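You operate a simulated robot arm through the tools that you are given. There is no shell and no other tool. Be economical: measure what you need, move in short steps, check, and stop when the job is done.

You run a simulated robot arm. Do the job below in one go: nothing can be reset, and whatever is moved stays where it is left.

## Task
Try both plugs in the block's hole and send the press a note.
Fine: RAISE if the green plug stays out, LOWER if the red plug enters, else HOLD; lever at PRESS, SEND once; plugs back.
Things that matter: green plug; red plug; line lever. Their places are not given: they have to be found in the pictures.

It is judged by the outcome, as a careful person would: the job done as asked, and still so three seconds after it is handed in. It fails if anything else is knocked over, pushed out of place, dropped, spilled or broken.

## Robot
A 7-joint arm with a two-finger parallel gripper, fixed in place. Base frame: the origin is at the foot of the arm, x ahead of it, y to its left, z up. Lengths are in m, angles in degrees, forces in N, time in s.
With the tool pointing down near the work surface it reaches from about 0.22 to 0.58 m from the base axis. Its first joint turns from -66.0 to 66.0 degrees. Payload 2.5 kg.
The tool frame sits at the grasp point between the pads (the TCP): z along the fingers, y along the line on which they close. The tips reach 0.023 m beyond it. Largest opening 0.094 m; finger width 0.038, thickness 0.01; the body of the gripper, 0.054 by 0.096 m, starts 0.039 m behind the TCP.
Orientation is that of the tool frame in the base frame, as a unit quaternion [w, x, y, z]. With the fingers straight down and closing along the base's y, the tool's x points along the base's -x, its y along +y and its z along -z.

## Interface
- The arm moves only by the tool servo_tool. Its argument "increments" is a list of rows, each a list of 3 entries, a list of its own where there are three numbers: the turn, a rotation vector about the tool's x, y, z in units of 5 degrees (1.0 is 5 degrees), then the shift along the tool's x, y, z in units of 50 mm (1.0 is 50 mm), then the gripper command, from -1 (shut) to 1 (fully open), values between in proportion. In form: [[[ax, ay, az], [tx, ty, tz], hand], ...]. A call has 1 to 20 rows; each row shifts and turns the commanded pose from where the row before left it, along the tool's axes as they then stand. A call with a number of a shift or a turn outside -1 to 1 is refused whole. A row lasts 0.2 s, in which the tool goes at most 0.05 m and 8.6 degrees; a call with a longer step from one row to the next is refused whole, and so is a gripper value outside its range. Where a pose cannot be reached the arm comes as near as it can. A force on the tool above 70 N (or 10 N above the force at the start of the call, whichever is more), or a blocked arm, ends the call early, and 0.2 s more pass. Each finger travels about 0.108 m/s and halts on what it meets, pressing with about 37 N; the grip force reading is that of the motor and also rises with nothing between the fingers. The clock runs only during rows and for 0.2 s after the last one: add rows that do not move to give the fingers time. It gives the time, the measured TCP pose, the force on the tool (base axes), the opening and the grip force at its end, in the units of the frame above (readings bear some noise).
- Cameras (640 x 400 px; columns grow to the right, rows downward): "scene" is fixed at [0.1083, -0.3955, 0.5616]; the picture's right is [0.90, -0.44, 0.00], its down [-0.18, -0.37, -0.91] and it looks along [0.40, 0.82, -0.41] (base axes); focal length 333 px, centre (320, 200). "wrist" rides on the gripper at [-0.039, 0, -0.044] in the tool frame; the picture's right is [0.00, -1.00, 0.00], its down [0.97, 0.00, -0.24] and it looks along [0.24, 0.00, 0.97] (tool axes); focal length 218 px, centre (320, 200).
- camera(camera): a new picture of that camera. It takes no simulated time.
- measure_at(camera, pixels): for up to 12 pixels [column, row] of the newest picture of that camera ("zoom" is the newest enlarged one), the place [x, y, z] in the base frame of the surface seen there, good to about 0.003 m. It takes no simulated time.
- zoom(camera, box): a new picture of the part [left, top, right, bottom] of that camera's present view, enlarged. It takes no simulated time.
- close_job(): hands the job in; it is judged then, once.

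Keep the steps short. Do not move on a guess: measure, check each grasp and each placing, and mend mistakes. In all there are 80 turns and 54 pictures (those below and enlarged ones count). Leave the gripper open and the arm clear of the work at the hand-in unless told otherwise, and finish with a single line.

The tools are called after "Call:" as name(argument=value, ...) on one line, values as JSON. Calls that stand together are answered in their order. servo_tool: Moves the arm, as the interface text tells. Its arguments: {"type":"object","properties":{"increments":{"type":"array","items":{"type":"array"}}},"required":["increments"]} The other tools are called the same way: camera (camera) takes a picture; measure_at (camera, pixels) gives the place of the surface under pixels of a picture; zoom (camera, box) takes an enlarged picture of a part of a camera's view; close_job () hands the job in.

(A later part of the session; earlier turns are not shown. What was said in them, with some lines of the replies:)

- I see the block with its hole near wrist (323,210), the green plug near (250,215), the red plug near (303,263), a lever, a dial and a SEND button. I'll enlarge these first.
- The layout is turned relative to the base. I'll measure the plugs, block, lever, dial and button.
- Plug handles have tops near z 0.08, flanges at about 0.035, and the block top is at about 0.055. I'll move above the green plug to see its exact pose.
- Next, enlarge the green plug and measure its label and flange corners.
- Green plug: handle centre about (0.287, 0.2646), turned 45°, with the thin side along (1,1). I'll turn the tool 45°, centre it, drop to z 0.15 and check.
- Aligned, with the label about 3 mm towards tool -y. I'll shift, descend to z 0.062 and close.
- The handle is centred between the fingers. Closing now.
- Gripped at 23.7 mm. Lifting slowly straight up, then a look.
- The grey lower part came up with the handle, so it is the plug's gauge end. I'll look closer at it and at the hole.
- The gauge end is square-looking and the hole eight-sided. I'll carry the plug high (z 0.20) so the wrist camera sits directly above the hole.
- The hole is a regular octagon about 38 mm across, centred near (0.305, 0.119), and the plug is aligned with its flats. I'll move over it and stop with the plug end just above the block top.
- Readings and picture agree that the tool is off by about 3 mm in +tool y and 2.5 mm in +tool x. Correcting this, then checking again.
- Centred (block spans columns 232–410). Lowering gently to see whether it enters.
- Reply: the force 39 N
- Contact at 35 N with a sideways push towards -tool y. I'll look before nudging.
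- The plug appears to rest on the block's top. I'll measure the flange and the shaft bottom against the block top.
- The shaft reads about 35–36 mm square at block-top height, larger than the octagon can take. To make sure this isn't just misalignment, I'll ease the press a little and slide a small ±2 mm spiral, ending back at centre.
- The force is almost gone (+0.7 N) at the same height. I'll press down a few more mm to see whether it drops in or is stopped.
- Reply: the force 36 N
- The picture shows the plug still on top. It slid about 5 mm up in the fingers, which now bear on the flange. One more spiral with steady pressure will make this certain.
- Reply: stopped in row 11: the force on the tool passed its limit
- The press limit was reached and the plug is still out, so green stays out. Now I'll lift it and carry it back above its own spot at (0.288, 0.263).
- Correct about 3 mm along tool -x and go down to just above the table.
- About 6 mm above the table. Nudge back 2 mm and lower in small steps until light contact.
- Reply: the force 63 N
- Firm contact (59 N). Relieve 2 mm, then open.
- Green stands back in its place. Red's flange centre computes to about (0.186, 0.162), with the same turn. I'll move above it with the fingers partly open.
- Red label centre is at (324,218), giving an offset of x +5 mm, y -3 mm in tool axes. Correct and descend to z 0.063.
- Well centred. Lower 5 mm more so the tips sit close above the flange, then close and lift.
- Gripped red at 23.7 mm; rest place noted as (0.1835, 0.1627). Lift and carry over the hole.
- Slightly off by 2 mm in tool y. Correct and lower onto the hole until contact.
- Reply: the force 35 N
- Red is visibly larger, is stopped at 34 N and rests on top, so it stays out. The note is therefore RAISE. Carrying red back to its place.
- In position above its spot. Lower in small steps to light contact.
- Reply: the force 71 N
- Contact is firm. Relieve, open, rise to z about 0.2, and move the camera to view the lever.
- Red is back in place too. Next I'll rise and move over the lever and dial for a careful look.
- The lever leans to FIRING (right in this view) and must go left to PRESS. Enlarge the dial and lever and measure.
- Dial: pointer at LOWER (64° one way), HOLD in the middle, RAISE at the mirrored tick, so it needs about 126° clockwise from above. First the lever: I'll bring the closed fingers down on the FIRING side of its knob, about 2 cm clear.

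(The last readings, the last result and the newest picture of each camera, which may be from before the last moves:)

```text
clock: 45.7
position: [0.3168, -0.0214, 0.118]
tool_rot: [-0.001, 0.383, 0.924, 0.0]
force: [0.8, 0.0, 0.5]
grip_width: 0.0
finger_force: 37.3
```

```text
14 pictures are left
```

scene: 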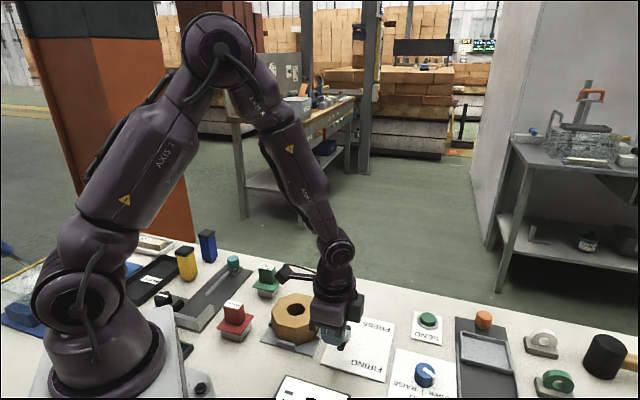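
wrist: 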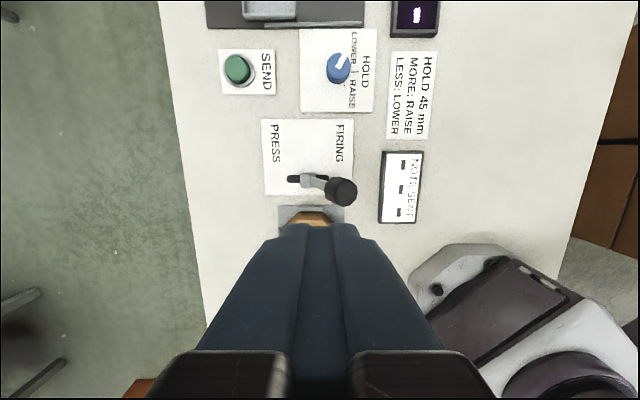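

Tool is on the FIRING side, at (0.317,-0.021,0.118). Push slowly along +tool y.

Call:
servo_tool(increments=[[[0, 0, 0], [0, 0.2, 0], -1], [[0, 0, 0], [0, 0.2, 0], -1], [[0, 0, 0], [0, 0.2, 0], -1], [[0, 0, 0], [0, 0.2, 0], -1], [[0, 0, 0], [0, 0.2, 0], -1], [[0, 0, 0], [0, 0.2, 0], -1], [[0, 0, 0], [0, 0.2, 0], -1], [[0, 0, 0], [0, 0.2, 0], -1], [[0, 0, 0], [0, 0.2, 0], -1], [[0, 0, 0], [0, 0.2, 0], -1], [[0, 0, 0], [0, 0.2, 0], -1], [[0, 0, 0], [0, 0, 0], -1]])

Call:
camera(camera="wrist")

```text
clock: 46.5
position: [0.3336, -0.006, 0.119]
tool_rot: [-0.006, 0.385, 0.923, -0.005]
force: [-9.3, -5.2, 12.1]
grip_width: 0.0
finger_force: 37.3
stopped in row 3: the force on the tool passed its limit (the readings are from after the stop); the commanded pose is now the measured one
```

```text
13 pictures are left
```

wrist: 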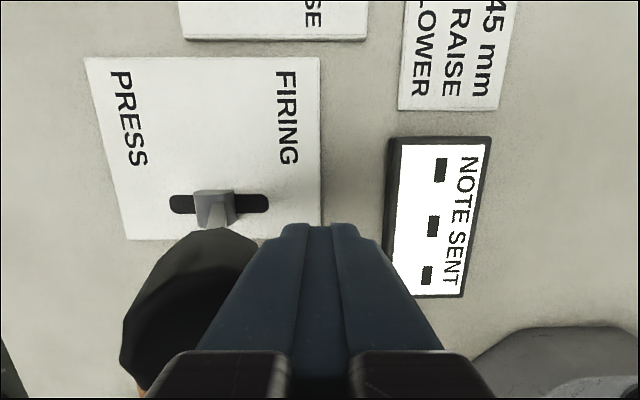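

Stopped early: contact with the knob at full speed tripped the limit and the lever has barely moved. I'll push again much more slowly.

Call:
servo_tool(increments=[[[0, 0, 0], [0, 0.03, 0], -1], [[0, 0, 0], [0, 0.03, 0], -1], [[0, 0, 0], [0, 0.03, 0], -1], [[0, 0, 0], [0, 0.03, 0], -1], [[0, 0, 0], [0, 0.03, 0], -1], [[0, 0, 0], [0, 0.03, 0], -1], [[0, 0, 0], [0, 0, 0], -1]])

```text
clock: 47.3
position: [0.3351, -0.0036, 0.1201]
tool_rot: [-0.007, 0.387, 0.922, -0.005]
force: [-7.9, -4.7, 11.1]
grip_width: 0.0002
finger_force: 36.4
stopped in row 3: the force on the tool passed its limit (the readings are from after the stop); the commanded pose is now the measured one
```

Same result, with the force partly upward. I'll look at the contact from the scene camera.

Call:
zoom(camera="scene", box=[290, 270, 410, 390])

```text
3.33 times, centred on (350, 330) of scene
```

zoom: 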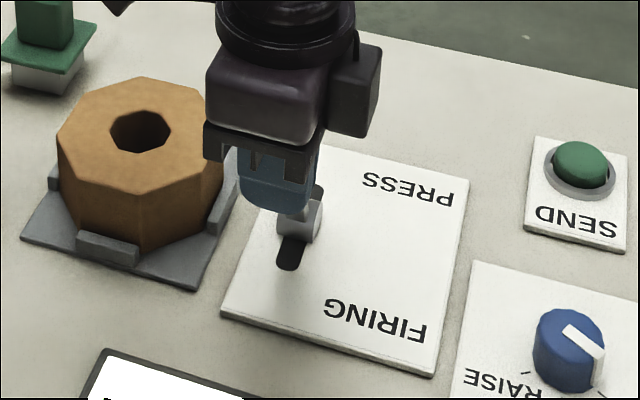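

The fingers are on the knob but a flat push binds on its rim. Better to grip the knob across the slot so it can swivel between the pads. Back off, rise, turn the tool by -90° above the knob, and look.

Call:
servo_tool(increments=[[[0, 0, 0], [0, -0.4, 0], -1], [[0, 0, 0], [0, -0.2, -0.6], -1], [[0, 0, 0], [0, 0, -0.8], -1], [[0, 0, 0], [0, 0, -0.8], 0], [[0, 0, 0], [0, 0.6, 0], 0.3], [[0, 0, 0], [0, 0.5, 0], 0.3], [[0, 0, -1], [0, 0, 0], 0.3], [[0, 0, -1], [0, 0, 0], 0.3], [[0, 0, -1], [0, 0, 0], 0.3], [[0, 0, -1], [0, 0, 0], 0.3], [[0, 0, -1], [0, 0, 0], 0.3], [[0, 0, -1], [0, 0, 0], 0.3], [[0, 0, -1], [0, 0, 0], 0.3], [[0, 0, -1], [0, 0, 0], 0.3], [[0, 0, -1], [0, 0, 0], 0.3], [[0, 0, 0], [0, 0, 0], 0.3]])

Call:
servo_tool(increments=[[[0, 0, -1], [0, 0, 0], 0.3], [[0, 0, -1], [0, 0, 0], 0.3], [[0, 0, -1], [0, 0, 0], 0.3], [[0, 0, -1], [0, 0, 0], 0.3], [[0, 0, -1], [0, 0, 0], 0.3], [[0, 0, -1], [0, 0, 0], 0.3], [[0, 0, -1], [0, 0, 0], 0.3], [[0, 0, -1], [0, 0, 0], 0.3], [[0, 0, -1], [0, 0, 0], 0.3], [[0, 0, 0], [0, 0, 0], 0.3]])

Call:
camera(camera="wrist")

```text
clock: 50.7
position: [0.3546, 0.016, 0.2306]
tool_rot: [-0.009, 0.003, 1.0, -0.002]
force: [-0.1, 0.5, -0.2]
grip_width: 0.0613
finger_force: 0.0
```

```text
clock: 52.9
position: [0.3556, 0.0153, 0.2308]
tool_rot: [-0.009, -0.379, 0.925, 0.001]
force: [-0.1, 0.4, -0.2]
grip_width: 0.0612
finger_force: 0.1
```

```text
11 pictures are left
```

wrist: 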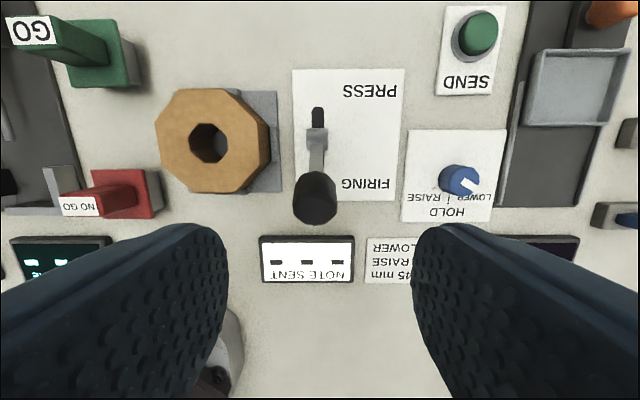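

The knob (314,200) is right below the tool. Descend around it and close on it.

Call:
servo_tool(increments=[[[0, 0, 0], [-0.03, 0.05, 0.8], 0.3], [[0, 0, 0], [0, 0, 0.8], 0.3], [[0, 0, 0], [0, 0, 0.6], 0.3], [[0, 0, 0], [0, 0, 0], 0.3], [[0, 0, 0], [0, 0, 0], -0.2], [[0, 0, 0], [0, 0, 0], -1], [[0, 0, 0], [0, 0, 0], -1], [[0, 0, 0], [0, 0, 0], -1]])

Call:
camera(camera="wrist")

```text
clock: 54.7
position: [0.3511, 0.0191, 0.1165]
tool_rot: [-0.009, -0.379, 0.925, 0.003]
force: [-15.0, 18.3, -1.9]
grip_width: 0.0343
finger_force: 45.4
```

```text
10 pictures are left
```

wrist: 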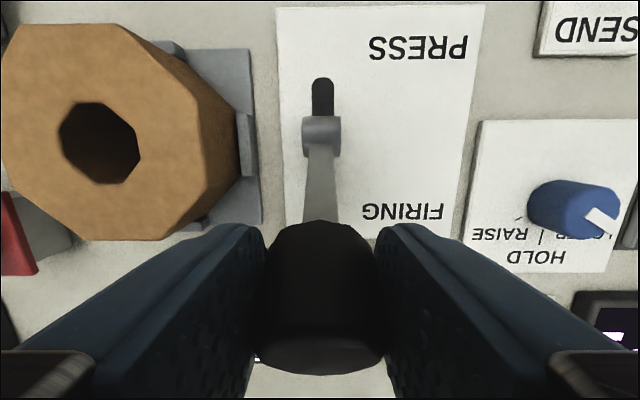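

Knob gripped at 34 mm, with a 23 N sideways load along +tool y. Ease it 1.5 mm that way and begin the arc slowly.

Call:
servo_tool(increments=[[[0, 0, 0], [0, 0.03, 0], -1], [[0, 0, 0], [-0.066, 0, -0.025], -1], [[0, 0, 0], [-0.066, 0, -0.025], -1], [[0, 0, 0], [-0.068, 0, -0.02], -1], [[0, 0, 0], [-0.068, 0, -0.02], -1], [[0, 0, 0], [0, 0, 0], -1]])

```text
clock: 56.1
position: [0.3583, 0.0263, 0.1229]
tool_rot: [-0.015, -0.379, 0.925, 0.001]
force: [-27.9, 1.3, 11.4]
grip_width: 0.0343
finger_force: 45.2
```

The lever is following with about 19 N resistance. Continue the arc, easing sideways another 1 mm.

Call:
servo_tool(increments=[[[0, 0, 0], [-0.068, 0.02, -0.016], -1], [[0, 0, 0], [-0.068, 0.01, -0.016], -1], [[0, 0, 0], [-0.07, 0, -0.012], -1], [[0, 0, 0], [-0.07, 0, -0.012], -1], [[0, 0, 0], [-0.07, 0, -0.007], -1], [[0, 0, 0], [-0.07, 0, -0.007], -1], [[0, 0, 0], [-0.07, 0, -0.002], -1], [[0, 0, 0], [-0.07, 0, -0.002], -1], [[0, 0, 0], [0, 0, 0], -1]])

Call:
zoom(camera="wrist", box=[120, 0, 520, 400])

```text
clock: 58.1
position: [0.3826, 0.0485, 0.1268]
tool_rot: [-0.004, -0.38, 0.925, 0.0]
force: [-0.4, -11.1, 39.2]
grip_width: 0.0345
finger_force: 44.9
```

```text
1.00 times, centred on (320, 200) of wrist
```

zoom: 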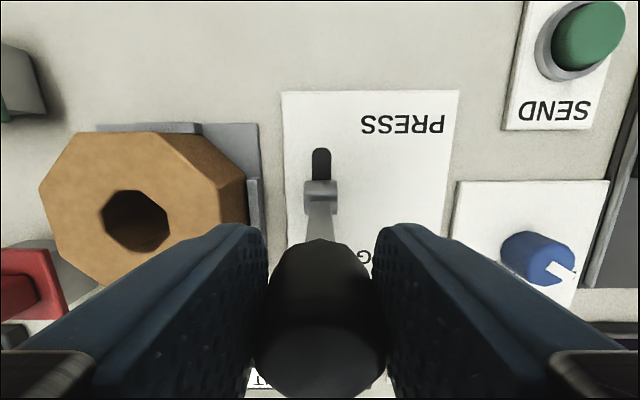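

The knob is upright now, with 39 N upward load, so I'm slightly low. Continue to the PRESS side, flat at first and then descending.

Call:
servo_tool(increments=[[[0, 0, 0], [-0.07, 0, -0.02], -1], [[0, 0, 0], [-0.07, 0, -0.01], -1], [[0, 0, 0], [-0.07, 0, 0], -1], [[0, 0, 0], [-0.07, 0, 0.007], -1], [[0, 0, 0], [-0.07, 0, 0.012], -1], [[0, 0, 0], [-0.07, 0, 0.012], -1], [[0, 0, 0], [-0.068, 0, 0.016], -1], [[0, 0, 0], [-0.068, 0, 0.016], -1], [[0, 0, 0], [0, 0, 0], -1]])

```text
clock: 60.1
position: [0.3994, 0.0663, 0.1252]
tool_rot: [-0.009, -0.378, 0.926, 0.002]
force: [-1.2, -14.4, 3.4]
grip_width: 0.0342
finger_force: 45.2
```

Call:
servo_tool(increments=[[[0, 0, 0], [-0.068, 0, 0.02], -1], [[0, 0, 0], [-0.068, 0, 0.02], -1], [[0, 0, 0], [-0.066, 0, 0.025], -1], [[0, 0, 0], [-0.066, 0, 0.025], -1], [[0, 0, 0], [-0.05, 0, 0.02], -1], [[0, 0, 0], [0, 0, 0], -1]])

Call:
camera(camera="wrist")

```text
clock: 61.5
position: [0.4132, 0.0796, 0.1194]
tool_rot: [-0.008, -0.379, 0.925, 0.002]
force: [-4.5, -3.3, 12.3]
grip_width: 0.0343
finger_force: 45.0
```

```text
8 pictures are left
```

wrist: 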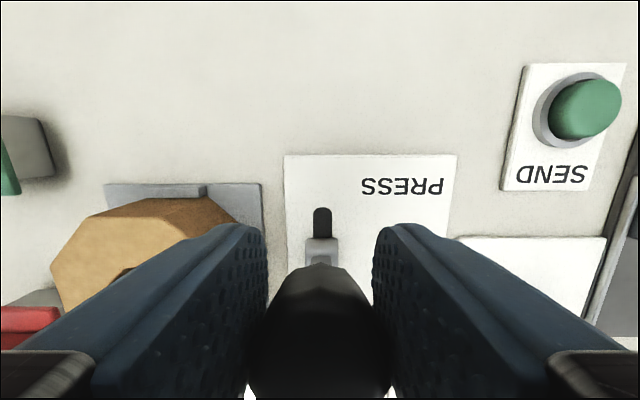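

The knob is about 44 mm past upright, mirroring the FIRING lean. Push another 3 mm to feel for the end stop.

Call:
servo_tool(increments=[[[0, 0, 0], [-0.04, 0, 0.018], -1], [[0, 0, 0], [-0.03, 0, 0.014], -1], [[0, 0, 0], [0, 0, 0], -1]])

```text
clock: 62.3
position: [0.415, 0.081, 0.1204]
tool_rot: [-0.008, -0.378, 0.926, 0.0]
force: [-2.9, -4.4, 15.1]
grip_width: 0.0345
finger_force: 45.6
```

Call:
servo_tool(increments=[[[0, 0, 0], [-0.05, 0, 0.012], -1], [[0, 0, 0], [-0.05, 0, 0.012], -1], [[0, 0, 0], [-0.05, 0, 0.012], -1], [[0, 0, 0], [0, 0, 0], -1]])

```text
clock: 63.3
position: [0.4196, 0.0865, 0.1156]
tool_rot: [-0.008, -0.379, 0.926, 0.0]
force: [2.8, -11.5, 5.0]
grip_width: 0.0343
finger_force: 44.9
```

Still moving freely. A few mm more to find the stop.

Call:
servo_tool(increments=[[[0, 0, 0], [-0.05, 0, 0.02], -1], [[0, 0, 0], [-0.05, 0, 0.02], -1], [[0, 0, 0], [-0.05, 0, 0.02], -1], [[0, 0, 0], [0, 0, 0], -1]])

```text
clock: 64.3
position: [0.4233, 0.0913, 0.1139]
tool_rot: [-0.011, -0.379, 0.925, 0.001]
force: [-21.3, -20.9, 28.7]
grip_width: 0.034
finger_force: 45.1
```

End stop felt (30 N). Release, rise, and move above the dial at about (0.466,-0.097), then look at lever and dial.

Call:
servo_tool(increments=[[[0, 0, 0], [0.04, 0, -0.02], -1], [[0, 0, 0], [0, 0, 0], -0.1], [[0, 0, 0], [0, 0, 0], 0.3], [[0, 0, 0], [0, 0, 0], 0.3], [[0, 0, 0], [0, 0, -0.5], 0.3], [[0, 0, 0], [0, 0, -0.9], 0.3], [[0, 0, 0], [0, 0, -0.9], 0.3], [[0, 0, 0], [0.5125, -0.815, 0], 0.3], [[0, 0, 0], [0.5125, -0.815, 0], 0.3], [[0, 0, 0], [0.5125, -0.815, 0], 0.3], [[0, 0, 0], [0.5125, -0.815, 0], 0.3], [[0, 0, 0], [0, 0, 0], 0.3], [[0, 0, 0], [0, 0, 0], 0.3]])

Call:
camera(camera="wrist")

```text
clock: 67.1
position: [0.464, -0.0986, 0.2304]
tool_rot: [-0.008, -0.379, 0.925, 0.002]
force: [-0.1, -0.6, 0.3]
grip_width: 0.0611
finger_force: 0.1
```

```text
7 pictures are left
```

wrist: 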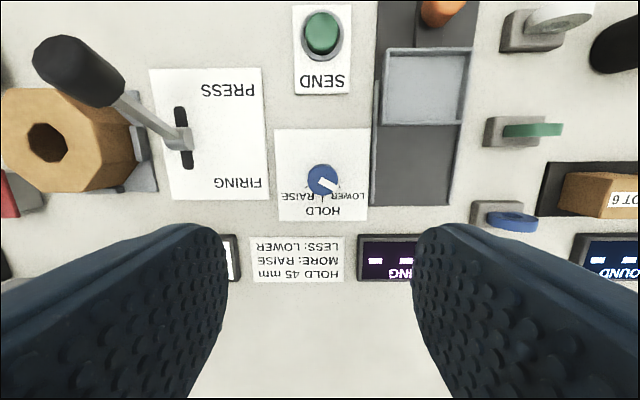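

The lever now leans to PRESS. The dial is at (323,180) with its pointer at LOWER. I'll centre, pre-turn -20°, descend to the dial and grip it.

Call:
servo_tool(increments=[[[0, 0, 0], [-0.04, -0.068, 0], 0.3], [[0, 0, -1], [0, 0, 0], 0.3], [[0, 0, -1], [0, 0, 0], 0.3], [[0, 0, -1], [0, 0, 0], 0.3], [[0, 0, -1], [0, 0, 0], 0.3], [[0, 0, 0], [0, 0, 0.9], 0.3], [[0, 0, 0], [0, 0, 0.9], 0.3], [[0, 0, 0], [0, 0, 0.9], 0.3], [[0, 0, 0], [0, 0, 0.9], 0.3], [[0, 0, 0], [0, 0, 0.2], 0.3], [[0, 0, 0], [0, 0, 0], 0.3], [[0, 0, 0], [0, 0, 0], 0.3]])

Call:
camera(camera="wrist")

```text
clock: 69.7
position: [0.4667, -0.0992, 0.0381]
tool_rot: [-0.008, -0.533, 0.846, 0.002]
force: [0.2, -0.5, -0.5]
grip_width: 0.0611
finger_force: 0.2
```

```text
6 pictures are left
```

wrist: 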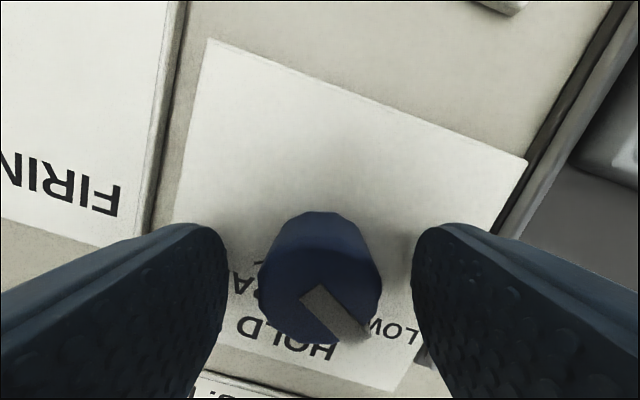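

Centred sideways; shift 4 mm along -x, lower 4 mm, and close.

Call:
servo_tool(increments=[[[0, 0, 0], [-0.08, 0, 0.06], 0.3], [[0, 0, 0], [0, 0, 0], 0.3], [[0, 0, 0], [0, 0, 0], 0], [[0, 0, 0], [0, 0, 0], -1], [[0, 0, 0], [0, 0, 0], -1], [[0, 0, 0], [0, 0, 0], -1]])

```text
clock: 71.1
position: [0.4691, -0.0951, 0.0356]
tool_rot: [-0.009, -0.533, 0.846, 0.004]
force: [-11.5, 5.1, 5.3]
grip_width: 0.0355
finger_force: 45.0
```

Dial gripped at 35.5 mm. Turn clockwise 60° first and read.

Call:
servo_tool(increments=[[[0, 0, 1], [0, 0, 0], -1], [[0, 0, 1], [0, 0, 0], -1], [[0, 0, 1], [0, 0, 0], -1], [[0, 0, 1], [0, 0, 0], -1], [[0, 0, 1], [0, 0, 0], -1], [[0, 0, 1], [0, 0, 0], -1], [[0, 0, 1], [0, 0, 0], -1], [[0, 0, 1], [0, 0, 0], -1], [[0, 0, 1], [0, 0, 0], -1], [[0, 0, 1], [0, 0, 0], -1], [[0, 0, 1], [0, 0, 0], -1], [[0, 0, 1], [0, 0, 0], -1], [[0, 0, 0], [0, 0, 0], -1]])

```text
clock: 73.9
position: [0.471, -0.0984, 0.0366]
tool_rot: [-0.005, -0.037, 0.999, -0.006]
force: [19.8, -29.6, -17.2]
grip_width: 0.0349
finger_force: 45.1
```

Turned 60°. A 36 N sideways load shows a small centring error, so I'll ease 2 mm with it and turn another 60°.

Call:
servo_tool(increments=[[[0, 0, 0], [-0.02, -0.03, 0.01], -1], [[0, 0, 1], [0, 0, 0], -1], [[0, 0, 1], [0, 0, 0], -1], [[0, 0, 1], [0, 0, 0], -1], [[0, 0, 1], [0, 0, 0], -1], [[0, 0, 1], [0, 0, 0], -1], [[0, 0, 1], [0, 0, 0], -1], [[0, 0, 1], [0, 0, 0], -1], [[0, 0, 1], [0, 0, 0], -1], [[0, 0, 1], [0, 0, 0], -1], [[0, 0, 1], [0, 0, 0], -1], [[0, 0, 1], [0, 0, 0], -1], [[0, 0, 1], [0, 0, 0], -1], [[0, 0, 0], [0, 0, 0], -1]])

Call:
zoom(camera="wrist", box=[200, 180, 440, 400])

```text
clock: 76.9
position: [0.4683, -0.1037, 0.0372]
tool_rot: [-0.003, 0.47, 0.883, -0.01]
force: [1.3, -34.7, 12.2]
grip_width: 0.0348
finger_force: 44.8
```

```text
1.82 times, centred on (320, 290) of wrist
```

zoom: 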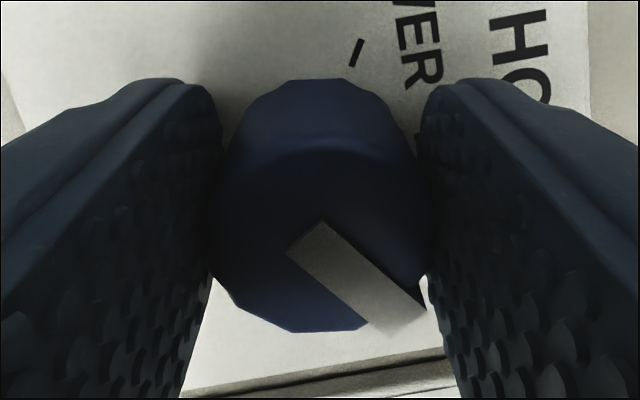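

The pointer turned with the grip and is now about 10° short of RAISE. Ease the side load, turn 10° more, release and rise to check.

Call:
servo_tool(increments=[[[0, 0, 0], [-0.025, -0.017, 0], -1], [[0, 0, 1], [0, 0, 0], -1], [[0, 0, 1], [0, 0, 0], -1], [[0, 0, 0], [0, 0, 0], -1], [[0, 0, 0], [0, 0, 0], -0.1], [[0, 0, 0], [0, 0, 0], 0.3], [[0, 0, 0], [0, 0, 0], 0.3], [[0, 0, 0], [0, 0, -0.5], 0.3], [[0, 0, 0], [0, 0, -0.9], 0.3], [[0, 0, 0], [0, 0, -0.9], 0.3], [[0, 0, 0], [0, 0, 0], 0.3]])

Call:
zoom(camera="wrist", box=[220, 90, 420, 250])

```text
clock: 79.3
position: [0.4687, -0.0956, 0.1522]
tool_rot: [-0.006, 0.54, 0.841, -0.005]
force: [0.8, 0.2, 0.4]
grip_width: 0.0611
finger_force: 0.0
```

```text
2.50 times, centred on (320, 170) of wrist
```

zoom: 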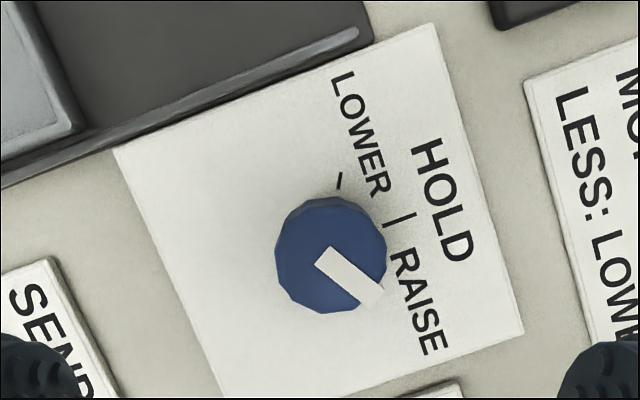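

The pointer is over the RAISE tick by eye. One closer enlargement to confirm the angle.

Call:
zoom(camera="wrist", box=[285, 140, 365, 220])

Call:
measure_at(camera="zoom", pixels=[[310, 240], [420, 330], [330, 215]])

```text
5.00 times, centred on (325, 180) of wrist
```

zoom: 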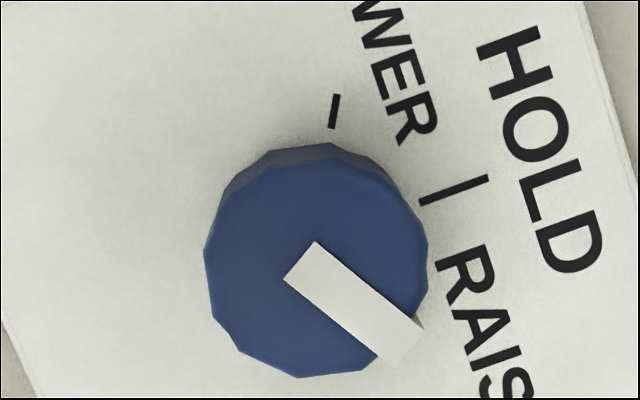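

```text
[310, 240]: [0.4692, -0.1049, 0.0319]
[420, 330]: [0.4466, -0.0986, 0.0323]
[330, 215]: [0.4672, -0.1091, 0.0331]
```

Measured: LOWER tick 78°, HOLD tick 19°, so RAISE is at -40°. The pointer is at -39°, exactly on RAISE. Now turn the tool back, close the fingers and go above SEND at about (0.5715, 0.0045).

Call:
servo_tool(increments=[[[0, 0, -1], [0, 0, 0], -1], [[0, 0, -1], [0, 0, 0], -1], [[0, 0, -1], [0, 0, 0], -1], [[0, 0, -1], [0, 0, 0], -1], [[0, 0, -1], [0, 0, 0], -1], [[0, 0, -1], [0, 0, 0], -1], [[0, 0, -1], [0, 0, 0], -1], [[0, 0, -1], [0, 0, 0], -1], [[0, 0, -1], [0, 0, 0], -1], [[0, 0, -1], [0, 0, 0], -1], [[0, 0, -1], [0, 0, 0], -1], [[0, 0, -1], [0, 0, 0], -1], [[0, 0, -1], [0, 0, 0], -1], [[0, 0, 0], [-0.514, 0.5, 0], -1], [[0, 0, 0], [-0.514, 0.5, 0], -1], [[0, 0, 0], [-0.514, 0.5, 0], -1], [[0, 0, 0], [-0.514, 0.5, 0], -1], [[0, 0, 0], [0, 0, 0], -1], [[0, 0, 0], [0, 0, 0], -1]])

Call:
camera(camera="wrist")

```text
clock: 83.3
position: [0.576, 0.0033, 0.1518]
tool_rot: [-0.008, 0.004, 1.0, -0.002]
force: [-0.1, 0.1, -0.3]
grip_width: 0.0
finger_force: 36.7
```

```text
2 pictures are left
```

wrist: 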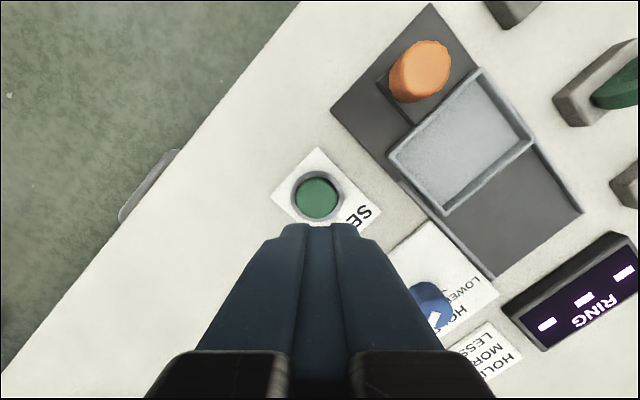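

SEND is 2.6 mm/2.5 mm off in tool x/y. Correct and come down to about 8 mm above the button.

Call:
servo_tool(increments=[[[0, 0, 0], [0.052, 0.05, 0], -1], [[0, 0, 0], [0, 0, 0.7], -1], [[0, 0, 0], [0, 0, 0.7], -1], [[0, 0, 0], [0, 0, 0.54], -1], [[0, 0, 0], [0, 0, 0], -1], [[0, 0, 0], [0, 0, 0], -1]])

```text
clock: 84.7
position: [0.5728, 0.003, 0.0542]
tool_rot: [-0.007, 0.004, 1.0, -0.001]
force: [-0.1, 0.0, 0.0]
grip_width: 0.0
finger_force: 36.8
```

Tip at z 0.031. Press down slowly.

Call:
servo_tool(increments=[[[0, 0, 0], [0, 0, 0.06], -1], [[0, 0, 0], [0, 0, 0.06], -1], [[0, 0, 0], [0, 0, 0.03], -1], [[0, 0, 0], [0, 0, 0.03], -1], [[0, 0, 0], [0, 0, 0.03], -1], [[0, 0, 0], [0, 0, 0.03], -1], [[0, 0, 0], [0, 0, 0], -1]])

```text
clock: 86.3
position: [0.5715, 0.0032, 0.039]
tool_rot: [-0.007, 0.005, 1.0, -0.002]
force: [-0.6, -2.1, 3.6]
grip_width: 0.0
finger_force: 36.8
```

A light 3.6 N spring force, so the button is being depressed. Keep going down in the same stroke to its bottom.

Call:
servo_tool(increments=[[[0, 0, 0], [0, 0, 0.02], -1], [[0, 0, 0], [0, 0, 0.02], -1], [[0, 0, 0], [0, 0, 0], -1]])

```text
clock: 87.1
position: [0.5721, 0.0046, 0.0386]
tool_rot: [-0.009, 0.004, 1.0, -0.002]
force: [-8.0, -1.1, 15.0]
grip_width: 0.0001
finger_force: 37.0
```

Call:
servo_tool(increments=[[[0, 0, 0], [0, 0, 0.02], -1], [[0, 0, 0], [0, 0, 0], -1]])

Call:
zoom(camera="scene", box=[260, 280, 460, 400])

```text
clock: 87.7
position: [0.5727, 0.0048, 0.0391]
tool_rot: [-0.008, 0.004, 1.0, -0.001]
force: [-14.5, 3.0, 28.6]
grip_width: 0.0
finger_force: 36.8
```

```text
3.20 times, centred on (360, 340) of scene
```

zoom: 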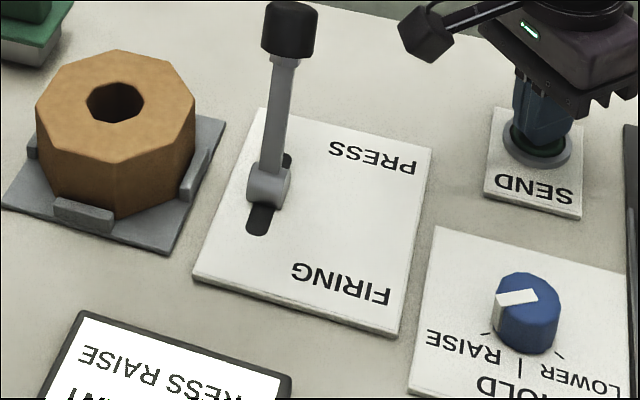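

The display now reads "PRESS RAISE": the note is sent once. Rise straight up, open the gripper and draw clear.

Call:
servo_tool(increments=[[[0, 0, 0], [0, 0, -0.2], -1], [[0, 0, 0], [0, 0, -0.6], -1], [[0, 0, 0], [0, 0, -0.9], -1], [[0, 0, 0], [0, 0, -0.9], -1], [[0, 0, 0], [0, 0, -0.9], 0], [[0, 0, 0], [0, 0, -0.9], 1], [[0, 0, 0], [0.8, 0, -0.5], 1], [[0, 0, 0], [0.8, 0, -0.5], 1], [[0, 0, 0], [0.8, 0, -0.5], 1], [[0, 0, 0], [0, 0, 0], 1]])

Call:
camera(camera="scene")

```text
clock: 89.9
position: [0.4568, 0.0048, 0.3331]
tool_rot: [-0.007, 0.004, 1.0, -0.002]
force: [-0.7, 0.0, -0.4]
grip_width: 0.0939
finger_force: 0.2
```

```text
0 pictures are left
```

scene: 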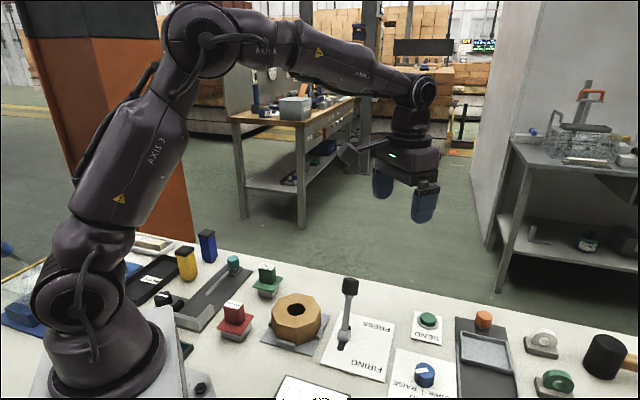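

Both plugs stand in their places, the lever is at PRESS, the dial is on RAISE, the note is sent and the arm is clear. Handing in.

Call:
close_job()

```text
The job is handed in.
```

Neither plug entered the hole, so with the lever at PRESS I sent RAISE once (the display read "PRESS RAISE"), put both plugs back in their places, and left the gripper open and the arm clear.
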